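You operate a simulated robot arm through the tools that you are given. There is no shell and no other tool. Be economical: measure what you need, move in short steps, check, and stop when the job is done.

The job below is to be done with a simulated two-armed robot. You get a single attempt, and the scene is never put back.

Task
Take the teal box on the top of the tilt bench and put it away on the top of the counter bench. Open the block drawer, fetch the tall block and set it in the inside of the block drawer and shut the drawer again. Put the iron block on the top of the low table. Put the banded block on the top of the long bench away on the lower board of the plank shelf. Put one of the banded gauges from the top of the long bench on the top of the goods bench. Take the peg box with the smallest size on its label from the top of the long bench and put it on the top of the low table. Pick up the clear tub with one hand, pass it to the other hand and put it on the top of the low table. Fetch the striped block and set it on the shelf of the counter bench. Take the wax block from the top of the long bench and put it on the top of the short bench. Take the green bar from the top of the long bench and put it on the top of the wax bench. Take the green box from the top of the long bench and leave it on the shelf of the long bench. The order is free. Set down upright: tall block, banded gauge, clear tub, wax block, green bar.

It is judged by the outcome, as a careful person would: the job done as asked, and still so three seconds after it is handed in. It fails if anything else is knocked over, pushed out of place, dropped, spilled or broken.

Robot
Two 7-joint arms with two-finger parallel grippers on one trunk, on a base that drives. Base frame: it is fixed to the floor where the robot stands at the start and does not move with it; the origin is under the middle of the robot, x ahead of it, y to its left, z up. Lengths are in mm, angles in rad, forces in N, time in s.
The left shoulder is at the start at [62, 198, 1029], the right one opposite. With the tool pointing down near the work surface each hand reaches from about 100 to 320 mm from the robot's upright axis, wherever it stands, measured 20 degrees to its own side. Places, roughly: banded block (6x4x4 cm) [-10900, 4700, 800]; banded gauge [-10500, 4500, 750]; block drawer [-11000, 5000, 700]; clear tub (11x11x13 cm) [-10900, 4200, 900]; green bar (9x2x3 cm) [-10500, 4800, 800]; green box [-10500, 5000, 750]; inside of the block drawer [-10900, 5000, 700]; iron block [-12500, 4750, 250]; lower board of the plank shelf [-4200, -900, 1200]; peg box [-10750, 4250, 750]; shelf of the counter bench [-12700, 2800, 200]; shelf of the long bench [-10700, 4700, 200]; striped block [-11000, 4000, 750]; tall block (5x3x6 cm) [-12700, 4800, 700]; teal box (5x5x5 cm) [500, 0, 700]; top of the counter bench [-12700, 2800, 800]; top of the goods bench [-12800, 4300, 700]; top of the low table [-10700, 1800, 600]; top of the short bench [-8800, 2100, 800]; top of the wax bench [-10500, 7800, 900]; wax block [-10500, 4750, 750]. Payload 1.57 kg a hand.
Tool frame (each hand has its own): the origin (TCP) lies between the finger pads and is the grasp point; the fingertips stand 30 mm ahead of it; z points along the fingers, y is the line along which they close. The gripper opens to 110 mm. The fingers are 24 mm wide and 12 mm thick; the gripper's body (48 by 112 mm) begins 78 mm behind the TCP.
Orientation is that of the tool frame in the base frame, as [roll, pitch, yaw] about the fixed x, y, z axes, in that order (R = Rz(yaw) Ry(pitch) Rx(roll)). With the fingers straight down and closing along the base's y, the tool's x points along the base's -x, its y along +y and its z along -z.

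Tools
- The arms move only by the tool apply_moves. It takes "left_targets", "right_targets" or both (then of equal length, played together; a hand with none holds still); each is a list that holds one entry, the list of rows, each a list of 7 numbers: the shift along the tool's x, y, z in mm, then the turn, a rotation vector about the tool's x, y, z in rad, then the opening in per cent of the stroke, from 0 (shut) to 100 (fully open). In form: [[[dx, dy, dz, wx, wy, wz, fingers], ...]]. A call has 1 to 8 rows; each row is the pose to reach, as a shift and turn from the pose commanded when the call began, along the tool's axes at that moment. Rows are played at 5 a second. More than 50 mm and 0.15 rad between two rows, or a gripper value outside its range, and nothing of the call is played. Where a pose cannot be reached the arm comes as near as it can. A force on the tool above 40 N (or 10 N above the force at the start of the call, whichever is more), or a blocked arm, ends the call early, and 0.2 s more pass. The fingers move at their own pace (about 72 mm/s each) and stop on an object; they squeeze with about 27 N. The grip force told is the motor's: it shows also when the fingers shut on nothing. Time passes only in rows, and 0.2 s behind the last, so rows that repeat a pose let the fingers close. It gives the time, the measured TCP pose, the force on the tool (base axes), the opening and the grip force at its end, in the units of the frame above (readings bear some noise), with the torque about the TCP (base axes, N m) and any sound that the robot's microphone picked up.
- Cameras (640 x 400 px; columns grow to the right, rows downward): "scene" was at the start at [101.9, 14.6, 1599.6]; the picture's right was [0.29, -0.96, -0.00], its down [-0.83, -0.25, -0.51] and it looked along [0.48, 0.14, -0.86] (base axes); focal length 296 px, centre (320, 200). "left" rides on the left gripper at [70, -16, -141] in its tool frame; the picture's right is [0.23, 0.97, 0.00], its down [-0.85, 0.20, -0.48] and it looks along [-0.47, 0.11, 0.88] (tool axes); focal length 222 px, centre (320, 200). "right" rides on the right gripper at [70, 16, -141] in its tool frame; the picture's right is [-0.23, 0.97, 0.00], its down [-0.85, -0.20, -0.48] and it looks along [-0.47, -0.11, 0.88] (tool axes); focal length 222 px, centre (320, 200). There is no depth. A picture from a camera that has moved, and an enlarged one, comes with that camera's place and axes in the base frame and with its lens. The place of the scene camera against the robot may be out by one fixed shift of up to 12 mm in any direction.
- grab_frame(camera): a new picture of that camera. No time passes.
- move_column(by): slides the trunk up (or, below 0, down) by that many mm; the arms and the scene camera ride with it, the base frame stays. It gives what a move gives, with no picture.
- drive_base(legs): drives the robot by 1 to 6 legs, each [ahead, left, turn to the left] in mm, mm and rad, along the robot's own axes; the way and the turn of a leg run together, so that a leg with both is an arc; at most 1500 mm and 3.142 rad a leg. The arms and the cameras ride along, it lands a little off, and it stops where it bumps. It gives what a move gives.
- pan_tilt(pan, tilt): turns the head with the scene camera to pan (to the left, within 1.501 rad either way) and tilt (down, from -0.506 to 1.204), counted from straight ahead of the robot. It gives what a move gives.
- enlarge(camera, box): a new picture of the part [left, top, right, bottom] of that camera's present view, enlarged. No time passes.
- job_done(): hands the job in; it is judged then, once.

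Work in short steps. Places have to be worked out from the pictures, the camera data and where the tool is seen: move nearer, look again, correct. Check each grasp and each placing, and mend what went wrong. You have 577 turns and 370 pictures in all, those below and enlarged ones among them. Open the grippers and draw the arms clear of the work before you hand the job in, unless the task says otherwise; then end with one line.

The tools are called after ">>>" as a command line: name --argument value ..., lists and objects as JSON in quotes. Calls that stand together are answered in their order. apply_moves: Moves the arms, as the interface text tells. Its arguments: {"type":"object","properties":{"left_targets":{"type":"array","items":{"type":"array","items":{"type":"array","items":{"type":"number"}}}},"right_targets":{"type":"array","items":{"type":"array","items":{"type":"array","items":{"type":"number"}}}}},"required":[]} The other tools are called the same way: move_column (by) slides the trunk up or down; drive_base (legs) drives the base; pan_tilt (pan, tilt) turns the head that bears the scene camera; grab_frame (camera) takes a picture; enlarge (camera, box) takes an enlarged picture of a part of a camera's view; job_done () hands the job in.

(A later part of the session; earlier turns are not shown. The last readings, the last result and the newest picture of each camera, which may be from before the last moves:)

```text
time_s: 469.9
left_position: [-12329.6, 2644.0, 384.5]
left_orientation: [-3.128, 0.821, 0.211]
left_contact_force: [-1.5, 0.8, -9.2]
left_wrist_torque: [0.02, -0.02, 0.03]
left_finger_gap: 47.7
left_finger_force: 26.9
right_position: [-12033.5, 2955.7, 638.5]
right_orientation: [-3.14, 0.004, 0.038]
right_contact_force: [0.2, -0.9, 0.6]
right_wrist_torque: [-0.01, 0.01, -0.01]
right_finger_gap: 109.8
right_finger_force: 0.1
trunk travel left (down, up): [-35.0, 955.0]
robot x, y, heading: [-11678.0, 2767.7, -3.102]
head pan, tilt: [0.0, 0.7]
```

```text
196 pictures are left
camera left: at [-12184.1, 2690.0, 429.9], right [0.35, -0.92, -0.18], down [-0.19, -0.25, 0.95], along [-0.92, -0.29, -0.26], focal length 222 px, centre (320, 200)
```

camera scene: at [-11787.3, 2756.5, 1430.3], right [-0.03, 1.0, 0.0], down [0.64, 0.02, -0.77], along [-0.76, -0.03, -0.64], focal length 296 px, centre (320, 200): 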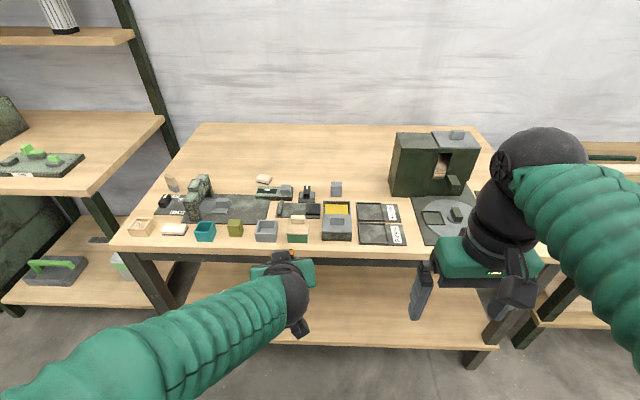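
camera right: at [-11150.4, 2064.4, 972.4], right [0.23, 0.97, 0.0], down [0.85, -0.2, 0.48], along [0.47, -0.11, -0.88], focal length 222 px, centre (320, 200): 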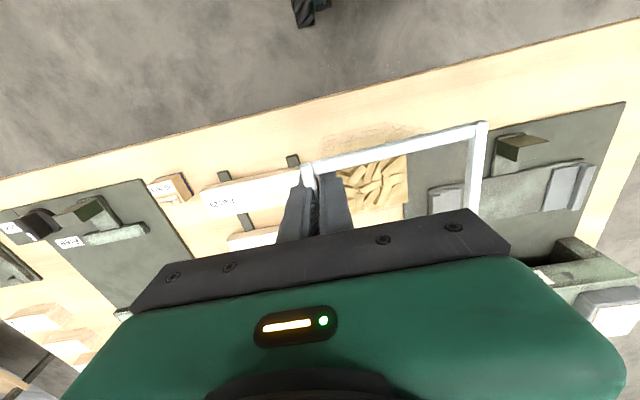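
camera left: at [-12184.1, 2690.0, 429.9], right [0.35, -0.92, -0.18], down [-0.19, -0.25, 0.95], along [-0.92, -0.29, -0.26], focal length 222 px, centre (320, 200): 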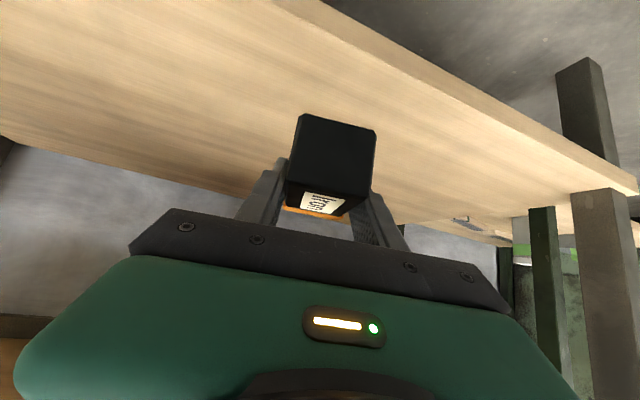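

>>> apply_moves --left_targets '[[[0, 0, 35, 0, 0, 0, 0], [0, 0, 70, 0, 0, 0, 0], [0, 0, 100, 0, 0, 0, 0], [7, 0, 107, 0, 0, 0, 0], [12, 0, 111, 0, 0, 0, 0], [16, 0, 115, 0, 0, 0, 0], [20, 0, 119, 0, 0, 0, 0], [24, 0, 123, 0, 0, 0, 0]]]'

>>> grab_frame --camera "left"

```text
time_s: 471.7
left_position: [-12401.1, 2629.6, 285.8]
left_orientation: [-3.127, 0.827, 0.212]
left_contact_force: [1.9, 1.4, 4.8]
left_wrist_torque: [-0.18, -0.68, 0.06]
left_finger_gap: 48.1
left_finger_force: 26.8
right_position: [-12032.2, 2956.4, 640.3]
right_orientation: [-3.14, 0.002, 0.037]
right_contact_force: [-0.2, 0.5, -0.2]
right_wrist_torque: [0.0, -0.01, 0.01]
right_finger_gap: 110.2
right_finger_force: 0.2
trunk travel left (down, up): [-35.0, 955.0]
robot x, y, heading: [-11677.2, 2764.8, -3.107]
head pan, tilt: [0.0, 0.7]
```

```text
195 pictures are left
camera left: at [-12255.8, 2675.7, 330.3], right [0.34, -0.92, -0.18], down [-0.18, -0.25, 0.95], along [-0.92, -0.3, -0.25], focal length 222 px, centre (320, 200)
```

left: 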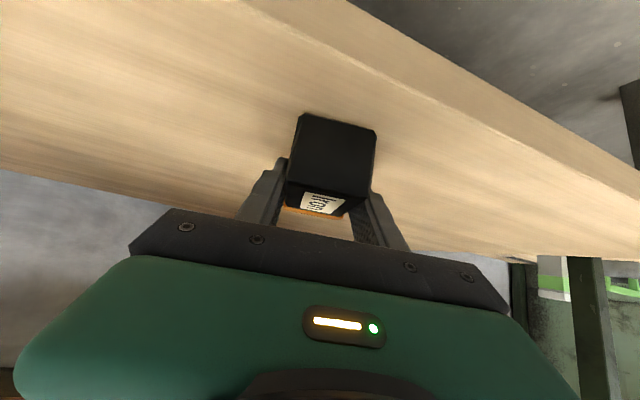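

The block now rests on the shelf. I open and withdraw along the tool axis.

>>> apply_moves --left_targets '[[[0, 0, 0, 0, 0, 0, 50], [0, 0, 0, 0, 0, 0, 68], [0, 0, 0, 0, 0, 0, 68], [0, 0, -30, 0, 0, 0, 68], [0, 0, -75, 0, 0, 0, 68], [0, 0, -120, 0, 0, 0, 68], [0, 0, -165, 0, 0, 0, 68], [0, 0, -210, 0, 0, 0, 68]]]'

>>> grab_frame --camera "left"

```text
time_s: 473.5
left_position: [-12251.9, 2659.6, 424.8]
left_orientation: [-3.128, 0.82, 0.211]
left_contact_force: [-0.1, 0.3, 0.5]
left_wrist_torque: [0.0, 0.01, -0.03]
left_finger_gap: 74.8
left_finger_force: 0.1
right_position: [-12032.4, 2956.8, 639.0]
right_orientation: [-3.141, 0.004, 0.037]
right_contact_force: [0.2, -0.4, 0.1]
right_wrist_torque: [0.02, 0.0, 0.02]
right_finger_gap: 110.0
right_finger_force: 0.0
trunk travel left (down, up): [-35.0, 955.0]
robot x, y, heading: [-11677.0, 2762.3, -3.106]
head pan, tilt: [0.0, 0.7]
```

```text
194 pictures are left
camera left: at [-12106.4, 2704.7, 470.5], right [0.35, -0.92, -0.18], down [-0.19, -0.25, 0.95], along [-0.92, -0.3, -0.26], focal length 222 px, centre (320, 200)
```

left: 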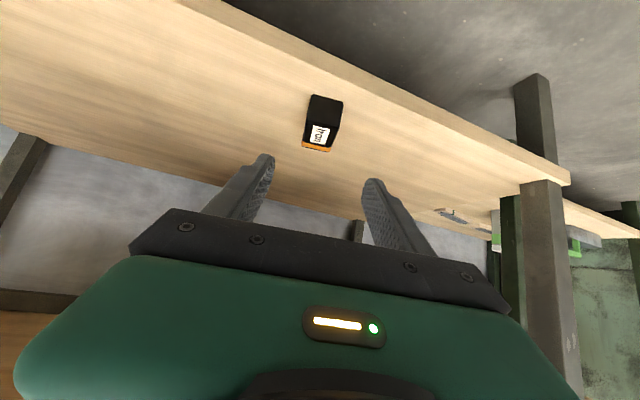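

The striped block is on the counter shelf. I restore the left hand to vertical at height and drive around to the east side of the long bench.

>>> move_column --by 390

>>> apply_moves --left_targets '[[[0, 0, -10, 0, 0.14, 0, 100], [0, 0, -20, 0, 0.28, 0, 100], [0, 0, -30, 0, 0.42, 0, 100], [0, 0, -40, 0, 0.56, 0, 100], [0, 0, -40, 0, 0.7, 0, 100], [0, 0, -40, 0, 0.82, 0, 100]]]'

>>> apply_moves --left_targets '[[[30, 0, 0, 0, 0, 0.1, 100], [60, 0, 0, 0, 0, 0.2, 100], [90, 0, 0, 0, 0, 0.2, 100]]]'

>>> drive_base --legs '[[60, 0, 0], [0, -420, 0], [0, 0, 3.11]]'

>>> pan_tilt --pan 0.0 --tilt 0.4

>>> grab_frame --camera "scene"

```text
time_s: 477.2
left_position: [-12253.6, 2658.2, 815.4]
left_orientation: [-3.127, 0.821, 0.21]
left_contact_force: [-0.2, 1.2, -0.3]
left_wrist_torque: [0.01, 0.0, 0.02]
left_finger_gap: 74.7
left_finger_force: 0.0
right_position: [-12033.5, 2955.9, 1028.5]
right_orientation: [-3.14, 0.001, 0.036]
right_contact_force: [0.2, -0.6, 0.7]
right_wrist_torque: [0.02, -0.01, 0.02]
right_finger_gap: 110.1
right_finger_force: 0.1
trunk travel left (down, up): [-425.0, 565.0]
robot x, y, heading: [-11675.2, 2765.6, -3.107]
head pan, tilt: [0.0, 0.7]
```

```text
time_s: 478.6
left_position: [-12225.3, 2664.9, 841.9]
left_orientation: [-3.133, 0.001, 0.198]
left_contact_force: [0.4, -0.3, 0.2]
left_wrist_torque: [-0.03, -0.06, -0.02]
left_finger_gap: 109.9
left_finger_force: 0.0
right_position: [-12034.3, 2955.2, 1027.9]
right_orientation: [-3.139, 0.003, 0.036]
right_contact_force: [0.4, 0.2, 0.1]
right_wrist_torque: [0.01, -0.01, -0.04]
right_finger_gap: 110.0
right_finger_force: 0.0
trunk travel left (down, up): [-425.0, 565.0]
robot x, y, heading: [-11682.2, 2766.5, -3.107]
head pan, tilt: [0.0, 0.7]
```

```text
time_s: 479.4
left_position: [-12135.3, 2681.6, 844.3]
left_orientation: [-3.134, 0.006, -0.001]
left_contact_force: [0.2, -0.1, 0.3]
left_wrist_torque: [-0.01, 0.03, 0.0]
left_finger_gap: 109.9
left_finger_force: 0.1
right_position: [-12032.2, 2955.9, 1028.4]
right_orientation: [-3.139, 0.004, 0.036]
right_contact_force: [-0.2, -0.3, 0.8]
right_wrist_torque: [-0.03, 0.0, -0.01]
right_finger_gap: 109.7
right_finger_force: 0.0
trunk travel left (down, up): [-425.0, 565.0]
robot x, y, heading: [-11676.3, 2762.6, -3.107]
head pan, tilt: [0.0, 0.7]
```

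```text
time_s: 489.9
left_position: [-11290.8, 3255.2, 845.0]
left_orientation: [-3.134, 0.006, 3.129]
left_contact_force: [0.2, 0.2, -0.6]
left_wrist_torque: [0.02, -0.03, -0.01]
left_finger_gap: 110.2
left_finger_force: 0.1
right_position: [-11396.6, 2981.3, 1028.5]
right_orientation: [-3.141, 0.004, -3.118]
right_contact_force: [-0.8, -0.7, 0.7]
right_wrist_torque: [0.04, -0.01, 0.01]
right_finger_gap: 110.1
right_finger_force: 0.1
trunk travel left (down, up): [-425.0, 565.0]
robot x, y, heading: [-11751.0, 3175.4, 0.021]
head pan, tilt: [0.0, 0.7]
```

```text
time_s: 490.7
left_position: [-11290.8, 3256.4, 844.9]
left_orientation: [-3.134, 0.005, 3.129]
left_contact_force: [0.6, 0.0, 0.4]
left_wrist_torque: [0.0, 0.0, 0.01]
left_finger_gap: 109.9
left_finger_force: 0.1
right_position: [-11398.3, 2983.1, 1029.4]
right_orientation: [-3.14, 0.004, -3.12]
right_contact_force: [-0.2, -0.2, 0.3]
right_wrist_torque: [-0.01, 0.02, -0.01]
right_finger_gap: 109.9
right_finger_force: 0.0
trunk travel left (down, up): [-425.0, 565.0]
robot x, y, heading: [-11750.1, 3176.4, 0.024]
head pan, tilt: [0.0, 0.4]
```

```text
193 pictures are left
camera scene: at [-11621.5, 3175.0, 1452.0], right [0.02, -1.0, 0.0], down [-0.39, -0.01, -0.92], along [0.92, 0.02, -0.39], focal length 296 px, centre (320, 200)
```

scene: 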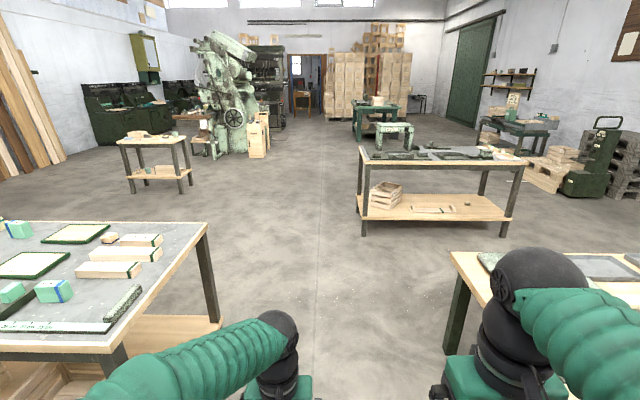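

The passage between the benches is free. I drive east through it, then north along the long bench's east side, and turn to face it.

>>> drive_base --legs '[[0, 0, -0.024], [1000, 0, 0], [980, 0, 0], [0, 850, 0], [0, 850, 0], [0, 0, 3.14]]'

>>> pan_tilt --pan 0.0 --tilt 0.6

>>> grab_frame --camera "scene"

```text
time_s: 516.6
left_position: [-10292.6, 4831.9, 843.7]
left_orientation: [-3.133, 0.005, 0.046]
left_contact_force: [-0.8, 0.9, 0.0]
left_wrist_torque: [0.02, 0.0, -0.01]
left_finger_gap: 109.9
left_finger_force: 0.0
right_position: [-10202.5, 5113.1, 1029.2]
right_orientation: [-3.141, 0.004, 0.081]
right_contact_force: [-0.2, -0.5, -0.1]
right_wrist_torque: [-0.01, -0.01, 0.03]
right_finger_gap: 110.1
right_finger_force: 0.1
trunk travel left (down, up): [-425.0, 565.0]
robot x, y, heading: [-9840.9, 4940.3, -3.061]
head pan, tilt: [0.0, 0.4]
```

```text
time_s: 517.4
left_position: [-10292.2, 4833.7, 845.4]
left_orientation: [-3.133, 0.006, 0.047]
left_contact_force: [-0.4, 0.1, -0.3]
left_wrist_torque: [0.02, -0.02, -0.04]
left_finger_gap: 110.0
left_finger_force: 0.1
right_position: [-10203.4, 5113.8, 1029.2]
right_orientation: [-3.141, 0.002, 0.082]
right_contact_force: [-0.3, -0.6, -0.2]
right_wrist_torque: [-0.01, 0.02, 0.0]
right_finger_gap: 110.0
right_finger_force: 0.1
trunk travel left (down, up): [-425.0, 565.0]
robot x, y, heading: [-9841.6, 4941.0, -3.059]
head pan, tilt: [0.0, 0.6]
```

```text
192 pictures are left
camera scene: at [-9954.4, 4924.5, 1433.9], right [-0.08, 1.0, 0.0], down [0.56, 0.05, -0.82], along [-0.82, -0.07, -0.57], focal length 296 px, centre (320, 200)
```

scene: 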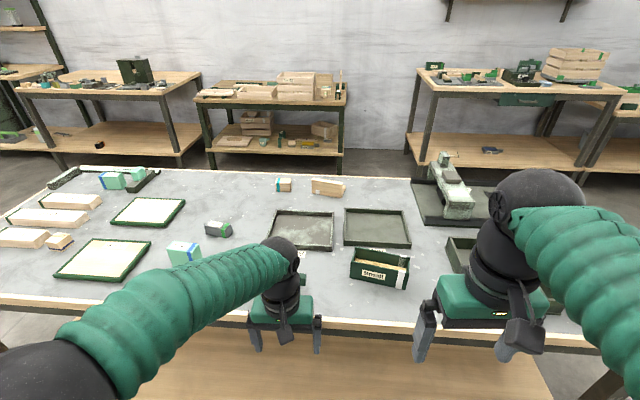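

I raise the column for clearance and look closely at the box area.

>>> move_column --by 150

>>> grab_frame --camera "scene"

>>> enlarge --camera "scene" --box '[280, 210, 460, 330]'

```text
time_s: 519.1
left_position: [-10291.5, 4834.8, 994.7]
left_orientation: [-3.132, 0.005, 0.048]
left_contact_force: [-0.3, -0.2, -0.3]
left_wrist_torque: [-0.02, 0.0, -0.02]
left_finger_gap: 109.9
left_finger_force: 0.2
right_position: [-10202.7, 5113.9, 1178.9]
right_orientation: [-3.138, 0.004, 0.082]
right_contact_force: [-0.3, 0.7, 0.2]
right_wrist_torque: [0.03, 0.0, 0.03]
right_finger_gap: 110.1
right_finger_force: 0.0
trunk travel left (down, up): [-575.0, 415.0]
robot x, y, heading: [-9837.5, 4936.2, -3.062]
head pan, tilt: [0.0, 0.6]
```

```text
191 pictures are left
camera scene: at [-9954.8, 4924.5, 1583.8], right [-0.08, 1.0, 0.0], down [0.56, 0.05, -0.82], along [-0.82, -0.07, -0.57], focal length 296 px, centre (320, 200)
```

scene: 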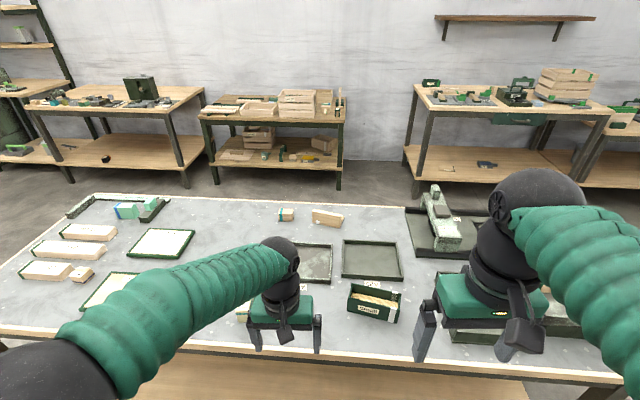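

```text
3.33 times, centred on (370, 270) of scene
camera zoom: at [-9954.8, 4924.5, 1583.8], right [-0.08, 1.0, 0.0], down [0.56, 0.05, -0.82], along [-0.82, -0.07, -0.57], focal length 988 px, centre (153, -33)
```

zoom: 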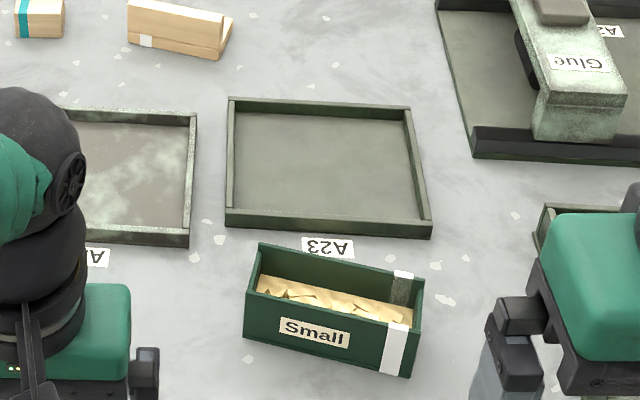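

The green "Small" box (about 150×60×50, holding chips) is near [-10502, 5038]. I square up and move in so the right hand can reach it, gripping across its short side.

>>> drive_base --legs '[[0, 0, -0.08], [200, 50, 0]]'

>>> apply_moves --right_targets '[[[0, 0, 0, 0, 0, 0.14, 100], [0, 0, 0, 0, 0, 0.28, 100], [0, 0, 0, 0, 0, 0.42, 100], [0, 0, 0, 0, 0, 0.56, 100], [0, 0, 0, 0, 0, 0.7, 100], [0, 0, 0, 0, 0, 0.84, 100], [0, 0, 0, 0, 0, 0.98, 100], [0, 0, 0, 0, 0, 1.12, 100]]]'

>>> apply_moves --right_targets '[[[-20, 0, 0, 0, 0, 0.14, 100], [-40, 0, 0, 0, 0, 0.28, 100], [-60, 0, 0, 0, 0, 0.42, 100], [-80, 0, 0, 0, 0, 0.5, 100], [-80, 0, 0, 0, 0, 0.5, 100]]]'

>>> grab_frame --camera "right"

```text
time_s: 521.2
left_position: [-10503.3, 4826.0, 995.3]
left_orientation: [-3.135, 0.007, -0.038]
left_contact_force: [-1.0, -0.4, -0.7]
left_wrist_torque: [-0.01, -0.01, 0.02]
left_finger_gap: 110.1
left_finger_force: 0.0
right_position: [-10389.8, 5096.0, 1178.5]
right_orientation: [3.14, 0.002, -0.004]
right_contact_force: [0.2, 0.4, 0.0]
right_wrist_torque: [-0.01, -0.02, 0.0]
right_finger_gap: 110.1
right_finger_force: 0.0
trunk travel left (down, up): [-575.0, 415.0]
robot x, y, heading: [-10042.3, 4889.2, 3.139]
head pan, tilt: [0.0, 0.6]
```

```text
time_s: 523.0
left_position: [-10505.2, 4823.7, 995.5]
left_orientation: [-3.134, 0.005, -0.04]
left_contact_force: [-0.1, 0.2, 0.1]
left_wrist_torque: [0.01, -0.05, 0.01]
left_finger_gap: 110.0
left_finger_force: 0.0
right_position: [-10390.9, 5095.3, 1179.4]
right_orientation: [3.139, 0.002, -1.125]
right_contact_force: [-0.2, 0.7, 0.2]
right_wrist_torque: [-0.02, 0.01, -0.01]
right_finger_gap: 109.6
right_finger_force: 0.0
trunk travel left (down, up): [-575.0, 415.0]
robot x, y, heading: [-10043.7, 4888.9, 3.135]
head pan, tilt: [0.0, 0.6]
```

```text
time_s: 524.2
left_position: [-10503.0, 4825.3, 995.5]
left_orientation: [-3.134, 0.005, -0.038]
left_contact_force: [-0.2, -0.3, 0.1]
left_wrist_torque: [-0.01, 0.03, 0.02]
left_finger_gap: 110.0
left_finger_force: 0.0
right_position: [-10423.9, 5167.8, 1180.3]
right_orientation: [3.137, 0.002, -1.625]
right_contact_force: [-0.5, 0.0, 0.0]
right_wrist_torque: [0.02, 0.02, 0.0]
right_finger_gap: 110.0
right_finger_force: 0.1
trunk travel left (down, up): [-575.0, 415.0]
robot x, y, heading: [-10041.6, 4890.8, 3.137]
head pan, tilt: [0.0, 0.6]
```

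```text
189 pictures are left
camera right: at [-10442.6, 5098.5, 1322.0], right [-0.96, 0.28, 0.0], down [0.25, 0.84, 0.48], along [0.13, 0.46, -0.88], focal length 222 px, centre (320, 200)
```

right: 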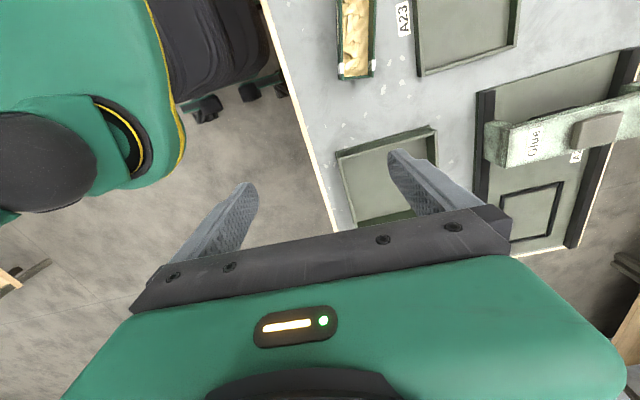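

The box is behind; I move the right hand back over it (about [-10510, 5042]).

>>> apply_moves --right_targets '[[[33, 20, 20, 0, 0, 0, 100], [65, 40, 40, 0, 0, 0, 100], [98, 60, 60, 0, 0, 0, 100], [130, 79, 80, 0, 0, 0, 100], [130, 79, 120, 0, 0, 0, 100], [130, 79, 120, 0, 0, 0, 100]]]'

>>> grab_frame --camera "right"

```text
time_s: 525.6
left_position: [-10503.4, 4824.8, 995.7]
left_orientation: [-3.133, 0.008, -0.039]
left_contact_force: [-0.7, -0.3, -0.2]
left_wrist_torque: [0.05, 0.02, 0.0]
left_finger_gap: 110.2
left_finger_force: 0.0
right_position: [-10510.9, 5040.7, 1059.6]
right_orientation: [3.137, 0.0, -1.623]
right_contact_force: [0.8, -0.5, -1.2]
right_wrist_torque: [-0.02, 0.01, -0.01]
right_finger_gap: 110.0
right_finger_force: 0.1
trunk travel left (down, up): [-575.0, 415.0]
robot x, y, heading: [-10041.7, 4887.0, 3.142]
head pan, tilt: [0.0, 0.6]
```

```text
188 pictures are left
camera right: at [-10530.0, 4971.6, 1201.8], right [-0.96, 0.28, 0.0], down [0.25, 0.84, 0.48], along [0.13, 0.46, -0.88], focal length 222 px, centre (320, 200)
```

right: 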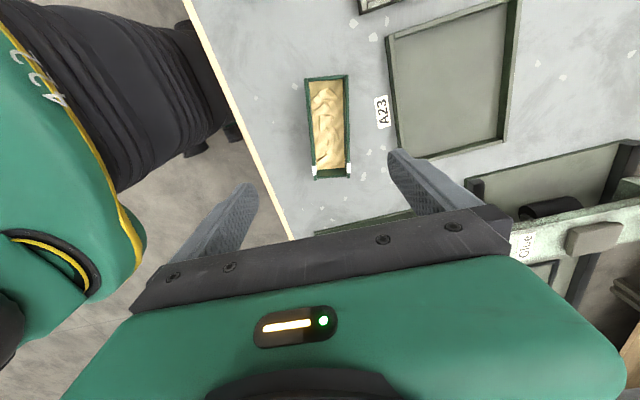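

Box centre ≈[-10525, 5046], turned 0.24 rad. I align and descend to just above the rim.

>>> apply_moves --right_targets '[[[-2, 7, 30, 0, 0, 0.1, 78], [-4, 14, 70, 0, 0, 0.185, 78], [-4, 14, 110, 0, 0, 0.185, 78], [-4, 14, 140, 0, 0, 0.185, 78], [-4, 14, 155, 0, 0, 0.185, 78], [-4, 14, 155, 0, 0, 0.185, 78]]]'

>>> grab_frame --camera "right"

```text
time_s: 527.0
left_position: [-10503.6, 4824.0, 995.6]
left_orientation: [-3.133, 0.006, -0.04]
left_contact_force: [-0.4, 0.5, -0.6]
left_wrist_torque: [-0.01, 0.03, 0.03]
left_finger_gap: 110.0
left_finger_force: 0.1
right_position: [-10525.4, 5043.6, 904.0]
right_orientation: [3.139, 0.001, -1.808]
right_contact_force: [0.0, 0.3, 0.5]
right_wrist_torque: [0.0, 0.02, 0.0]
right_finger_gap: 85.6
right_finger_force: 0.0
trunk travel left (down, up): [-575.0, 415.0]
robot x, y, heading: [-10038.8, 4891.4, 3.138]
head pan, tilt: [0.0, 0.6]
```

```text
187 pictures are left
camera right: at [-10557.4, 4979.2, 1045.9], right [-0.89, 0.45, 0.0], down [0.4, 0.78, 0.48], along [0.21, 0.43, -0.88], focal length 222 px, centre (320, 200)
```

right: 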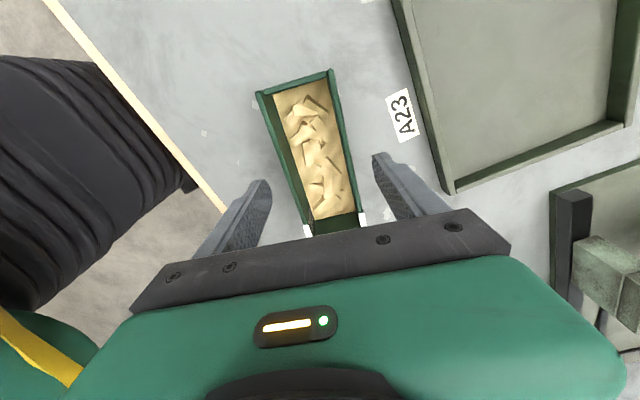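

Centred. I descend to z≈836 and close.

>>> apply_moves --right_targets '[[[0, 0, 25, 0, 0, 0, 78], [0, 0, 50, 0, 0, 0, 78], [0, 0, 66, 0, 0, 0, 78], [0, 0, 66, 0, 0, 0, 78]]]'

>>> apply_moves --right_targets '[[[0, 0, 0, 0, 0, 0, 45], [0, 0, 0, 0, 0, 0, 0], [0, 0, 0, 0, 0, 0, 0], [0, 0, 0, 0, 0, 0, 0]]]'

>>> grab_frame --camera "right"

```text
time_s: 528.0
left_position: [-10503.5, 4824.4, 994.6]
left_orientation: [-3.133, 0.006, -0.037]
left_contact_force: [-0.4, 0.3, -0.5]
left_wrist_torque: [0.02, 0.0, 0.02]
left_finger_gap: 109.9
left_finger_force: 0.0
right_position: [-10528.3, 5045.0, 835.8]
right_orientation: [3.138, 0.0, -1.809]
right_contact_force: [0.8, 0.3, 0.0]
right_wrist_torque: [0.0, 0.03, 0.0]
right_finger_gap: 85.7
right_finger_force: 0.1
trunk travel left (down, up): [-575.0, 415.0]
robot x, y, heading: [-10042.7, 4888.8, 3.14]
head pan, tilt: [0.0, 0.6]
```

```text
time_s: 529.0
left_position: [-10504.4, 4824.9, 994.7]
left_orientation: [-3.132, 0.005, -0.039]
left_contact_force: [0.9, -0.6, -0.3]
left_wrist_torque: [0.03, -0.04, -0.02]
left_finger_gap: 110.1
left_finger_force: 0.0
right_position: [-10526.6, 5045.4, 836.2]
right_orientation: [3.137, -0.001, -1.808]
right_contact_force: [-0.1, 0.7, 0.2]
right_wrist_torque: [0.02, -0.05, 0.02]
right_finger_gap: 60.0
right_finger_force: 26.5
trunk travel left (down, up): [-575.0, 415.0]
robot x, y, heading: [-10042.2, 4889.4, 3.136]
head pan, tilt: [0.0, 0.6]
```

```text
186 pictures are left
camera right: at [-10558.9, 4982.0, 978.4], right [-0.89, 0.45, 0.0], down [0.4, 0.78, 0.48], along [0.21, 0.43, -0.88], focal length 222 px, centre (320, 200)
```

right: 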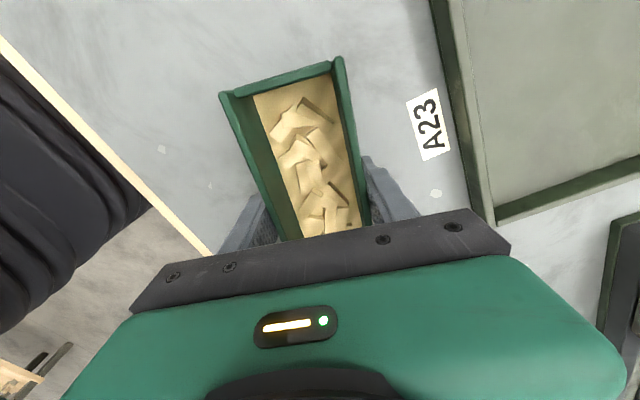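

Gripped at 60 mm. I lift slowly.

>>> apply_moves --right_targets '[[[0, 0, -4, 0, 0, 0, 0], [0, 0, -10, 0, 0, 0, 0], [0, 0, -20, 0, 0, 0, 0], [0, 0, -35, 0, 0, 0, 0], [0, 0, -55, 0, 0, 0, 0], [0, 0, -80, 0, 0, 0, 0]]]'

>>> grab_frame --camera "right"

>>> grab_frame --camera "scene"

```text
time_s: 530.5
left_position: [-10504.7, 4824.4, 995.2]
left_orientation: [-3.134, 0.007, -0.039]
left_contact_force: [1.2, -0.7, -0.4]
left_wrist_torque: [0.0, 0.05, -0.01]
left_finger_gap: 109.9
left_finger_force: 0.0
right_position: [-10526.1, 5046.7, 919.0]
right_orientation: [3.138, 0.001, -1.808]
right_contact_force: [0.3, 0.0, -1.6]
right_wrist_torque: [0.01, 0.0, -0.02]
right_finger_gap: 59.9
right_finger_force: 27.0
trunk travel left (down, up): [-575.0, 415.0]
robot x, y, heading: [-10044.6, 4890.0, 3.137]
head pan, tilt: [0.0, 0.6]
```

```text
185 pictures are left
camera right: at [-10557.2, 4982.4, 1060.5], right [-0.89, 0.45, 0.0], down [0.4, 0.78, 0.48], along [0.21, 0.43, -0.88], focal length 222 px, centre (320, 200)
```

right: 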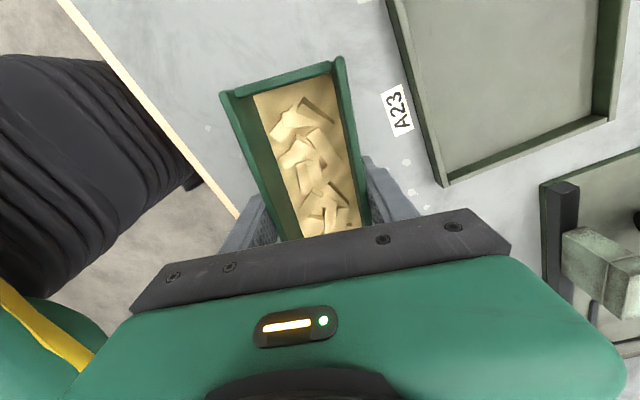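

```text
184 pictures are left
camera scene: at [-10159.5, 4885.5, 1583.8], right [0.0, 1.0, 0.0], down [0.57, 0.0, -0.82], along [-0.82, 0.0, -0.57], focal length 296 px, centre (320, 200)
```

scene: 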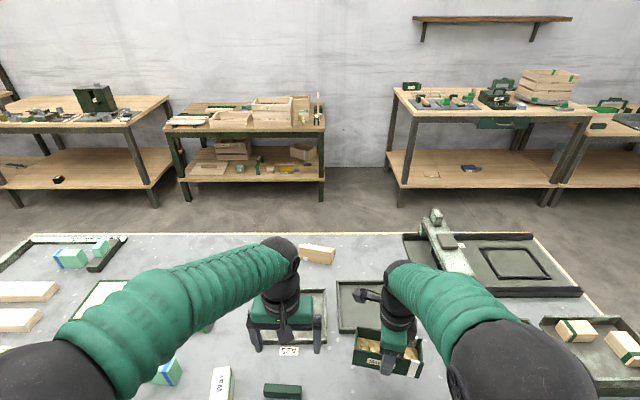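

The box is level. I back away and look at the shelf underneath from this side.

>>> drive_base --legs '[[-480, 0, 0]]'

>>> move_column --by -250

>>> pan_tilt --pan 0.0 --tilt 0.55

>>> grab_frame --camera "scene"

```text
time_s: 533.3
left_position: [-10031.9, 4823.0, 994.0]
left_orientation: [-3.133, 0.006, -0.046]
left_contact_force: [0.7, 0.0, -0.6]
left_wrist_torque: [0.0, 0.03, 0.01]
left_finger_gap: 109.9
left_finger_force: 0.1
right_position: [-10052.6, 5045.0, 917.4]
right_orientation: [3.138, 0.001, -1.815]
right_contact_force: [1.0, 0.1, -1.2]
right_wrist_torque: [0.0, 0.01, 0.01]
right_finger_gap: 59.7
right_finger_force: 27.3
trunk travel left (down, up): [-575.0, 415.0]
robot x, y, heading: [-9569.7, 4883.4, 3.134]
head pan, tilt: [0.0, 0.6]
```

```text
time_s: 535.9
left_position: [-10029.7, 4823.5, 746.6]
left_orientation: [-3.134, 0.006, -0.045]
left_contact_force: [-0.5, -0.4, 0.2]
left_wrist_torque: [-0.01, 0.01, -0.01]
left_finger_gap: 110.1
left_finger_force: 0.0
right_position: [-10050.2, 5046.0, 668.4]
right_orientation: [3.136, -0.002, -1.816]
right_contact_force: [0.3, -0.5, -1.0]
right_wrist_torque: [0.01, -0.03, 0.01]
right_finger_gap: 59.8
right_finger_force: 26.7
trunk travel left (down, up): [-325.0, 665.0]
robot x, y, heading: [-9571.0, 4887.4, 3.129]
head pan, tilt: [0.0, 0.6]
```

```text
time_s: 536.5
left_position: [-10030.7, 4823.4, 745.3]
left_orientation: [-3.132, 0.006, -0.045]
left_contact_force: [-0.3, 1.7, 0.1]
left_wrist_torque: [0.01, 0.01, 0.03]
left_finger_gap: 109.7
left_finger_force: 0.1
right_position: [-10050.6, 5046.0, 669.3]
right_orientation: [3.136, -0.001, -1.815]
right_contact_force: [0.2, 0.7, -2.3]
right_wrist_torque: [0.0, -0.04, -0.02]
right_finger_gap: 59.8
right_finger_force: 26.8
trunk travel left (down, up): [-325.0, 665.0]
robot x, y, heading: [-9571.2, 4886.7, 3.13]
head pan, tilt: [0.0, 0.55]
```

```text
183 pictures are left
camera scene: at [-9688.3, 4882.4, 1338.2], right [0.01, 1.0, 0.0], down [0.52, -0.01, -0.85], along [-0.85, 0.01, -0.52], focal length 296 px, centre (320, 200)
```

scene: 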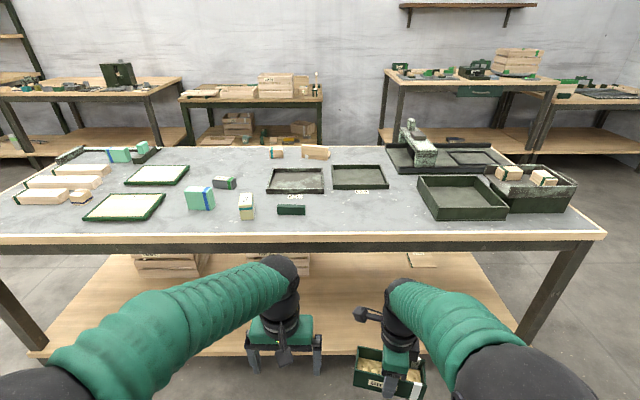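

The east half of the shelf is free (front edge x≈-10345). I lower the column to near its bottom, then extend the right arm.

>>> move_column --by -300

>>> apply_moves --right_targets '[[[11, 44, 0, 0, 0, 0, 0], [22, 87, 0, 0, 0, 0, 0], [33, 131, 0, 0, 0, 0, 0], [43, 175, 0, 0, 0, 0, 0], [54, 218, 0, 0, 0, 0, 0], [60, 243, 0, 0, 0, 0, 0]]]'

>>> grab_frame --camera "scene"

>>> grab_frame --camera "right"

```text
time_s: 539.5
left_position: [-10029.3, 4822.2, 445.1]
left_orientation: [-3.131, 0.006, -0.044]
left_contact_force: [-0.2, 0.5, 0.2]
left_wrist_torque: [-0.04, 0.02, 0.02]
left_finger_gap: 110.2
left_finger_force: 0.1
right_position: [-10050.4, 5045.5, 367.8]
right_orientation: [3.136, 0.0, -1.816]
right_contact_force: [-0.5, 0.3, -2.2]
right_wrist_torque: [0.0, -0.02, -0.01]
right_finger_gap: 59.8
right_finger_force: 27.2
trunk travel left (down, up): [-25.0, 965.0]
robot x, y, heading: [-9572.2, 4887.9, 3.133]
head pan, tilt: [0.0, 0.55]
```

```text
time_s: 540.9
left_position: [-10030.4, 4822.3, 445.6]
left_orientation: [-3.134, 0.006, -0.045]
left_contact_force: [0.6, -0.4, 0.3]
left_wrist_torque: [0.03, 0.0, -0.02]
left_finger_gap: 109.9
left_finger_force: 0.1
right_position: [-10245.4, 5045.6, 365.8]
right_orientation: [3.139, 0.0, -1.816]
right_contact_force: [-0.6, 0.5, -1.1]
right_wrist_torque: [0.01, 0.0, 0.02]
right_finger_gap: 59.7
right_finger_force: 27.0
right hand out of reach, approached as far as the arm can: row 5, 6
trunk travel left (down, up): [-25.0, 965.0]
robot x, y, heading: [-9570.0, 4884.0, 3.13]
head pan, tilt: [0.0, 0.55]
```

```text
182 pictures are left
camera scene: at [-9688.1, 4882.3, 1038.2], right [0.01, 1.0, 0.0], down [0.52, -0.01, -0.85], along [-0.85, 0.01, -0.53], focal length 296 px, centre (320, 200)
```

scene: 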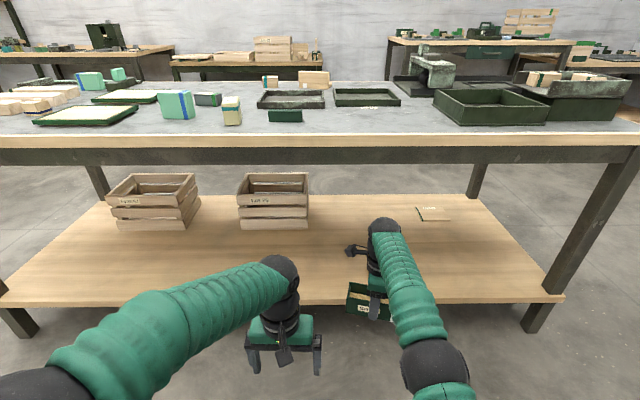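

```text
181 pictures are left
camera right: at [-10277.4, 4981.9, 508.4], right [-0.89, 0.46, 0.0], down [0.4, 0.78, 0.48], along [0.22, 0.43, -0.88], focal length 222 px, centre (320, 200)
```

right: 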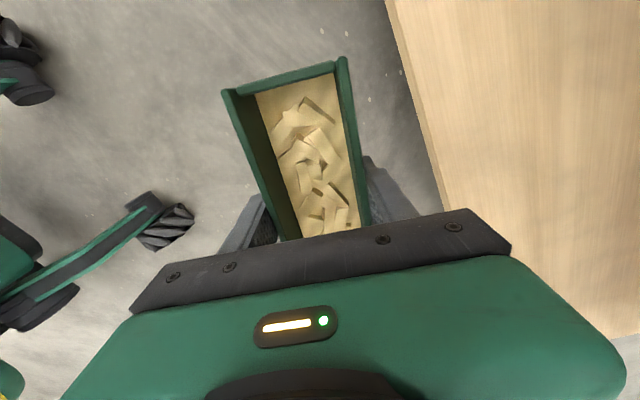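

The wrist's top (≈z 640) clears the bench rail (≈741). I drive forward 200 mm to carry the box over the shelf.

>>> drive_base --legs '[[200, 0, 0]]'

>>> grab_frame --camera "right"

```text
time_s: 542.5
left_position: [-10231.3, 4829.0, 445.0]
left_orientation: [-3.133, 0.006, -0.051]
left_contact_force: [-0.5, 0.3, 0.4]
left_wrist_torque: [-0.01, 0.0, 0.0]
left_finger_gap: 109.9
left_finger_force: 0.1
right_position: [-10446.0, 5053.0, 367.2]
right_orientation: [3.136, 0.0, -1.822]
right_contact_force: [-0.4, -0.8, -1.4]
right_wrist_torque: [-0.02, 0.02, 0.0]
right_finger_gap: 59.7
right_finger_force: 26.8
trunk travel left (down, up): [-25.0, 965.0]
robot x, y, heading: [-9775.4, 4889.0, 3.124]
head pan, tilt: [0.0, 0.55]
```

```text
180 pictures are left
camera right: at [-10478.4, 4989.3, 508.4], right [-0.89, 0.46, 0.0], down [0.41, 0.78, 0.48], along [0.22, 0.43, -0.88], focal length 222 px, centre (320, 200)
```

right: 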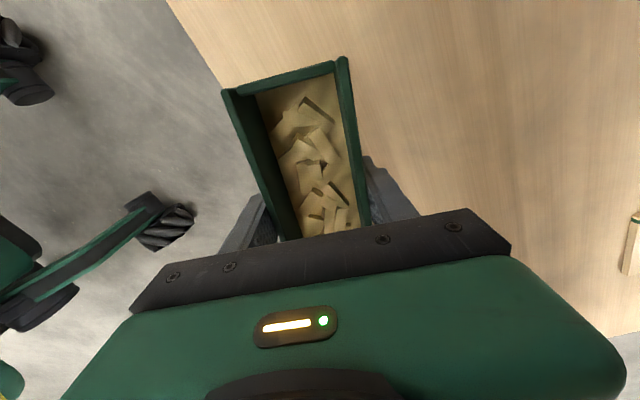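

The box's near corner would be only ~16 mm from the shelf edge (x≈-10383); I go 50 mm deeper.

>>> drive_base --legs '[[55, 0, 0.01]]'

>>> apply_moves --right_targets '[[[0, 0, 25, 0, 0, 0, 0], [0, 0, 50, 0, 0, 0, 0], [0, 0, 62, 0, 0, 0, 0], [0, 0, 69, 0, 0, 0, 0], [0, 0, 76, 0, 0, 0, 0], [0, 0, 83, 0, 0, 0, 0], [0, 0, 90, 0, 0, 0, 0]]]'

>>> grab_frame --camera "right"

```text
time_s: 543.4
left_position: [-10285.5, 4827.0, 446.0]
left_orientation: [-3.131, 0.008, -0.044]
left_contact_force: [-0.2, -0.2, -0.4]
left_wrist_torque: [0.0, -0.02, 0.02]
left_finger_gap: 110.1
left_finger_force: 0.1
right_position: [-10502.6, 5047.9, 367.2]
right_orientation: [3.136, 0.0, -1.814]
right_contact_force: [0.8, 0.0, -2.0]
right_wrist_torque: [-0.03, -0.02, -0.02]
right_finger_gap: 60.0
right_finger_force: 27.3
trunk travel left (down, up): [-25.0, 965.0]
robot x, y, heading: [-9827.4, 4890.5, 3.136]
head pan, tilt: [0.0, 0.55]
```

```text
time_s: 545.0
left_position: [-10285.3, 4827.3, 447.8]
left_orientation: [-3.132, 0.01, -0.044]
left_contact_force: [0.2, -0.2, -0.6]
left_wrist_torque: [0.01, 0.02, 0.0]
left_finger_gap: 109.8
left_finger_force: 0.0
right_position: [-10503.7, 5047.8, 276.2]
right_orientation: [3.132, 0.0, -1.814]
right_contact_force: [0.1, 0.5, -1.2]
right_wrist_torque: [-0.01, -0.03, 0.03]
right_finger_gap: 59.8
right_finger_force: 27.3
trunk travel left (down, up): [-25.0, 965.0]
robot x, y, heading: [-9828.2, 4890.9, 3.13]
head pan, tilt: [0.0, 0.55]
```

```text
179 pictures are left
camera right: at [-10534.3, 4984.9, 420.0], right [-0.89, 0.45, 0.01], down [0.4, 0.78, 0.48], along [0.21, 0.43, -0.88], focal length 222 px, centre (320, 200)
```

right: 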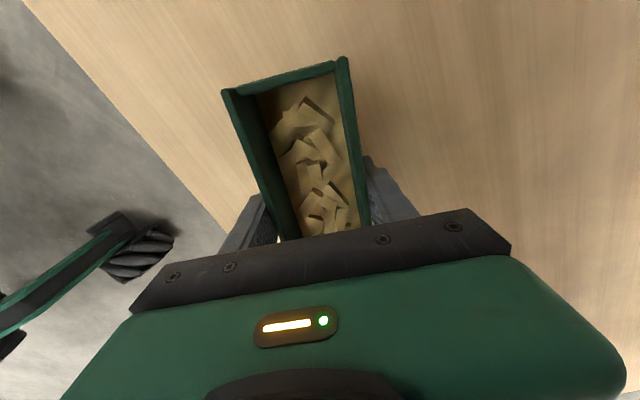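

No contact yet at z 276; I keep lowering.

>>> apply_moves --right_targets '[[[0, 0, 6, 0, 0, 0, 0], [0, 0, 12, 0, 0, 0, 0], [0, 0, 18, 0, 0, 0, 0], [0, 0, 24, 0, 0, 0, 0], [0, 0, 30, 0, 0, 0, 0], [0, 0, 36, 0, 0, 0, 0], [0, 0, 42, 0, 0, 0, 0]]]'

```text
time_s: 546.4
left_position: [-10283.9, 4825.6, 448.7]
left_orientation: [-3.132, 0.015, -0.044]
left_contact_force: [-0.5, -1.0, -0.7]
left_wrist_torque: [-0.01, 0.0, 0.0]
left_finger_gap: 109.9
left_finger_force: 0.1
right_position: [-10504.3, 5048.2, 255.8]
right_orientation: [3.126, -0.001, -1.81]
right_contact_force: [7.8, -0.4, 23.2]
right_wrist_torque: [0.22, -1.1, -0.11]
right_finger_gap: 59.9
right_finger_force: 26.8
trunk travel left (down, up): [-25.0, 965.0]
robot x, y, heading: [-9829.0, 4887.2, 3.129]
head pan, tilt: [0.0, 0.55]
stopped in row 6 (right hand): the force on the tool passed its limit at 45 N (the readings are from after the stop); the commanded pose is now the measured one
```

Contact at z≈256 (shelf ≈ 220). I ease up, open, rise, and check.

>>> apply_moves --right_targets '[[[0, 0, -2, 0, 0, 0, 0], [0, 0, -2, 0, 0, 0, 62], [0, 0, -2, 0, 0, 0, 72], [0, 0, -2, 0, 0, 0, 72], [0, 0, -20, 0, 0, 0, 72], [0, 0, -50, 0, 0, 0, 72], [0, 0, -80, 0, 0, 0, 72], [0, 0, -100, 0, 0, 0, 72]]]'

>>> grab_frame --camera "right"

```text
time_s: 548.2
left_position: [-10283.6, 4824.9, 447.7]
left_orientation: [-3.134, 0.012, -0.045]
left_contact_force: [0.0, 0.3, -0.1]
left_wrist_torque: [-0.03, -0.02, 0.0]
left_finger_gap: 110.0
left_finger_force: 0.1
right_position: [-10504.7, 5046.3, 354.0]
right_orientation: [3.129, 0.001, -1.812]
right_contact_force: [-0.1, 0.7, -0.6]
right_wrist_torque: [0.02, -0.02, 0.01]
right_finger_gap: 79.2
right_finger_force: 0.0
trunk travel left (down, up): [-25.0, 965.0]
robot x, y, heading: [-9831.0, 4888.8, 3.134]
head pan, tilt: [0.0, 0.55]
```

```text
178 pictures are left
camera right: at [-10535.2, 4982.4, 496.3], right [-0.89, 0.45, 0.01], down [0.4, 0.78, 0.48], along [0.21, 0.43, -0.88], focal length 222 px, centre (320, 200)
```

right: 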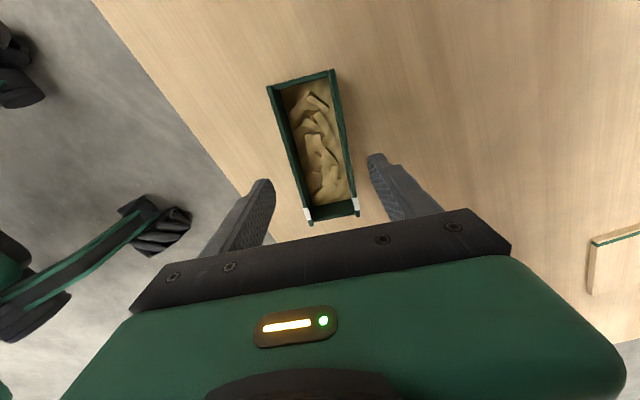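

The green box is on the shelf. I back out, raise the column, and look at the green bar and wax block.

>>> drive_base --legs '[[-330, 0, 0.008]]'

>>> move_column --by 395

>>> move_column --by 130

>>> apply_moves --right_targets '[[[-11, -40, 0, 0, 0, -0.08, 72], [-22, -80, 0, 0, 0, -0.16, 72], [-33, -120, 0, 0, 0, -0.24, 72], [-44, -160, 0, 0, 0, -0.24, 72], [-50, -190, 0, 0, 0, -0.24, 72]]]'

>>> enlarge --camera "scene" --box '[170, 190, 370, 310]'

>>> grab_frame --camera "scene"

```text
time_s: 550.3
left_position: [-9954.0, 4819.5, 447.9]
left_orientation: [-3.134, 0.011, -0.032]
left_contact_force: [-0.3, -0.7, 0.5]
left_wrist_torque: [0.0, 0.0, 0.0]
left_finger_gap: 110.0
left_finger_force: 0.2
right_position: [-10177.0, 5035.3, 353.3]
right_orientation: [3.129, -0.002, -1.8]
right_contact_force: [-0.4, -0.2, 1.3]
right_wrist_torque: [0.0, 0.01, -0.01]
right_finger_gap: 79.2
right_finger_force: 0.0
trunk travel left (down, up): [-25.0, 965.0]
robot x, y, heading: [-9495.8, 4889.3, -3.142]
head pan, tilt: [0.0, 0.55]
```

```text
time_s: 554.1
left_position: [-9954.3, 4819.0, 842.9]
left_orientation: [-3.134, 0.015, -0.031]
left_contact_force: [0.1, -0.4, -0.6]
left_wrist_torque: [0.0, 0.0, -0.03]
left_finger_gap: 109.8
left_finger_force: 0.2
right_position: [-10179.2, 5037.0, 749.9]
right_orientation: [3.128, 0.0, -1.799]
right_contact_force: [0.6, 0.2, 0.0]
right_wrist_torque: [-0.02, -0.01, 0.0]
right_finger_gap: 79.0
right_finger_force: 0.0
trunk travel left (down, up): [-420.0, 570.0]
robot x, y, heading: [-9496.6, 4887.2, -3.139]
head pan, tilt: [0.0, 0.55]
```

```text
time_s: 555.7
left_position: [-9954.8, 4819.0, 973.8]
left_orientation: [-3.134, 0.015, -0.032]
left_contact_force: [0.0, 0.0, -0.5]
left_wrist_torque: [0.03, 0.0, 0.04]
left_finger_gap: 109.8
left_finger_force: 0.1
right_position: [-10178.7, 5037.7, 880.6]
right_orientation: [3.13, -0.002, -1.801]
right_contact_force: [0.7, 0.9, 0.4]
right_wrist_torque: [0.0, -0.01, 0.0]
right_finger_gap: 79.2
right_finger_force: 0.0
trunk travel left (down, up): [-550.0, 440.0]
robot x, y, heading: [-9500.6, 4891.7, -3.135]
head pan, tilt: [0.0, 0.55]
```

```text
time_s: 556.9
left_position: [-9953.3, 4819.3, 974.7]
left_orientation: [-3.133, 0.015, -0.032]
left_contact_force: [0.6, 0.7, -0.3]
left_wrist_torque: [-0.01, 0.01, -0.01]
left_finger_gap: 110.0
left_finger_force: 0.1
right_position: [-9980.1, 5044.9, 879.3]
right_orientation: [3.127, 0.001, -1.558]
right_contact_force: [-0.4, -1.1, -0.9]
right_wrist_torque: [0.0, -0.01, -0.04]
right_finger_gap: 79.4
right_finger_force: 0.1
trunk travel left (down, up): [-550.0, 440.0]
robot x, y, heading: [-9497.0, 4889.0, -3.14]
head pan, tilt: [0.0, 0.55]
```

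```text
3.20 times, centred on (270, 250) of scene
camera zoom: at [-9614.8, 4883.1, 1563.4], right [0.0, 1.0, 0.0], down [0.52, 0.0, -0.85], along [-0.85, 0.0, -0.52], focal length 948 px, centre (480, 40)
```

zoom: 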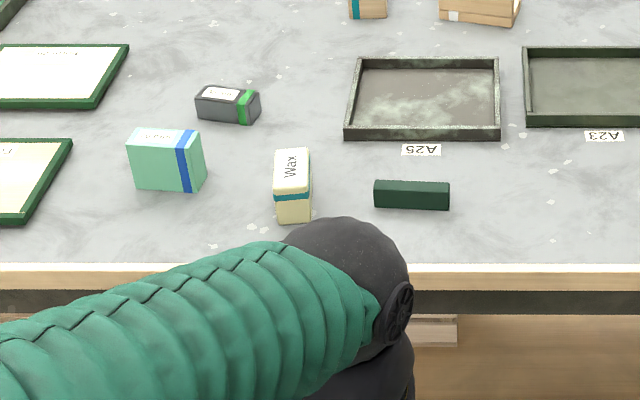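

```text
176 pictures are left
camera scene: at [-9614.8, 4883.1, 1563.4], right [0.0, 1.0, 0.0], down [0.52, 0.0, -0.85], along [-0.85, 0.0, -0.52], focal length 296 px, centre (320, 200)
```

scene: 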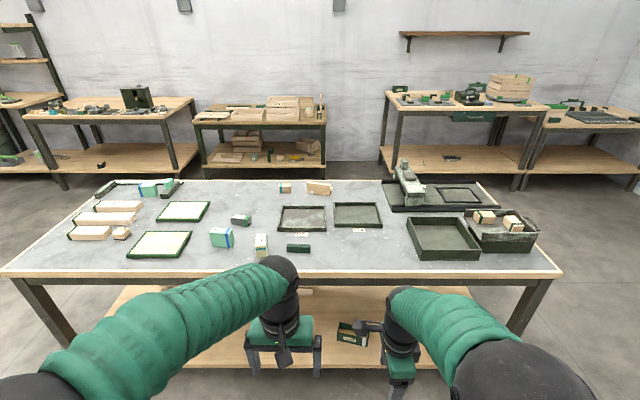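

The green bar is at about [-10486, 4802] (long axis along y) and the wax block at [-10487, 4662]. I move in and bring the right hand over the bar.

>>> drive_base --legs '[[0, 190, 0], [545, 0, 0]]'

>>> grab_frame --camera "right"

```text
time_s: 561.2
left_position: [-10503.5, 4634.7, 974.3]
left_orientation: [-3.132, 0.014, -0.044]
left_contact_force: [0.0, 0.2, -0.3]
left_wrist_torque: [0.03, 0.01, -0.04]
left_finger_gap: 110.2
left_finger_force: 0.1
right_position: [-10526.9, 4860.0, 878.5]
right_orientation: [3.129, 0.002, -1.57]
right_contact_force: [0.1, 0.2, 0.1]
right_wrist_torque: [-0.02, -0.04, 0.0]
right_finger_gap: 79.2
right_finger_force: 0.0
trunk travel left (down, up): [-550.0, 440.0]
robot x, y, heading: [-10048.4, 4698.0, 3.133]
head pan, tilt: [0.0, 0.55]
```

```text
175 pictures are left
camera right: at [-10541.5, 4790.0, 1020.1], right [-0.97, 0.23, 0.01], down [0.21, 0.85, 0.48], along [0.1, 0.47, -0.88], focal length 222 px, centre (320, 200)
```

right: 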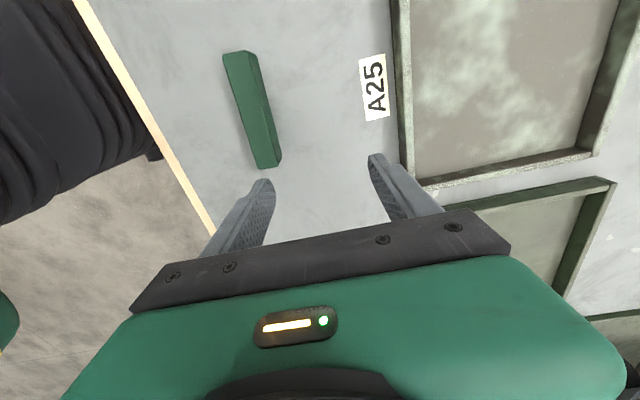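

I align over the bar at [-10486, 4802] and lower to z≈836.

>>> apply_moves --right_targets '[[[20, -14, 0, 0, 0, 0.03, 50], [40, -28, 0, 0, 0, 0.06, 50], [58, -41, 0, 0, 0, 0.08, 50], [58, -41, 10, 0, 0, 0.08, 50]]]'

>>> grab_frame --camera "right"

```text
time_s: 562.2
left_position: [-10502.4, 4634.0, 974.5]
left_orientation: [-3.133, 0.015, -0.043]
left_contact_force: [0.2, -0.6, 0.1]
left_wrist_torque: [-0.02, -0.03, 0.01]
left_finger_gap: 109.9
left_finger_force: 0.0
right_position: [-10485.8, 4801.5, 865.9]
right_orientation: [3.127, 0.002, -1.65]
right_contact_force: [-0.3, -1.1, -0.1]
right_wrist_torque: [-0.03, -0.03, -0.03]
right_finger_gap: 54.9
right_finger_force: 0.2
trunk travel left (down, up): [-550.0, 440.0]
robot x, y, heading: [-10043.0, 4698.1, 3.129]
head pan, tilt: [0.0, 0.55]
```

```text
174 pictures are left
camera right: at [-10505.0, 4733.9, 1008.1], right [-0.95, 0.31, 0.01], down [0.28, 0.83, 0.48], along [0.13, 0.46, -0.88], focal length 222 px, centre (320, 200)
```

right: 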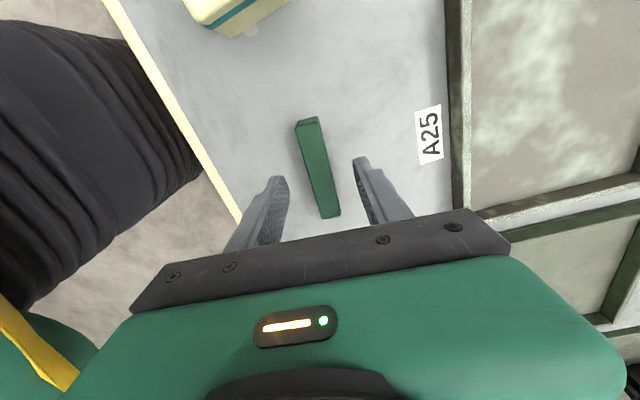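

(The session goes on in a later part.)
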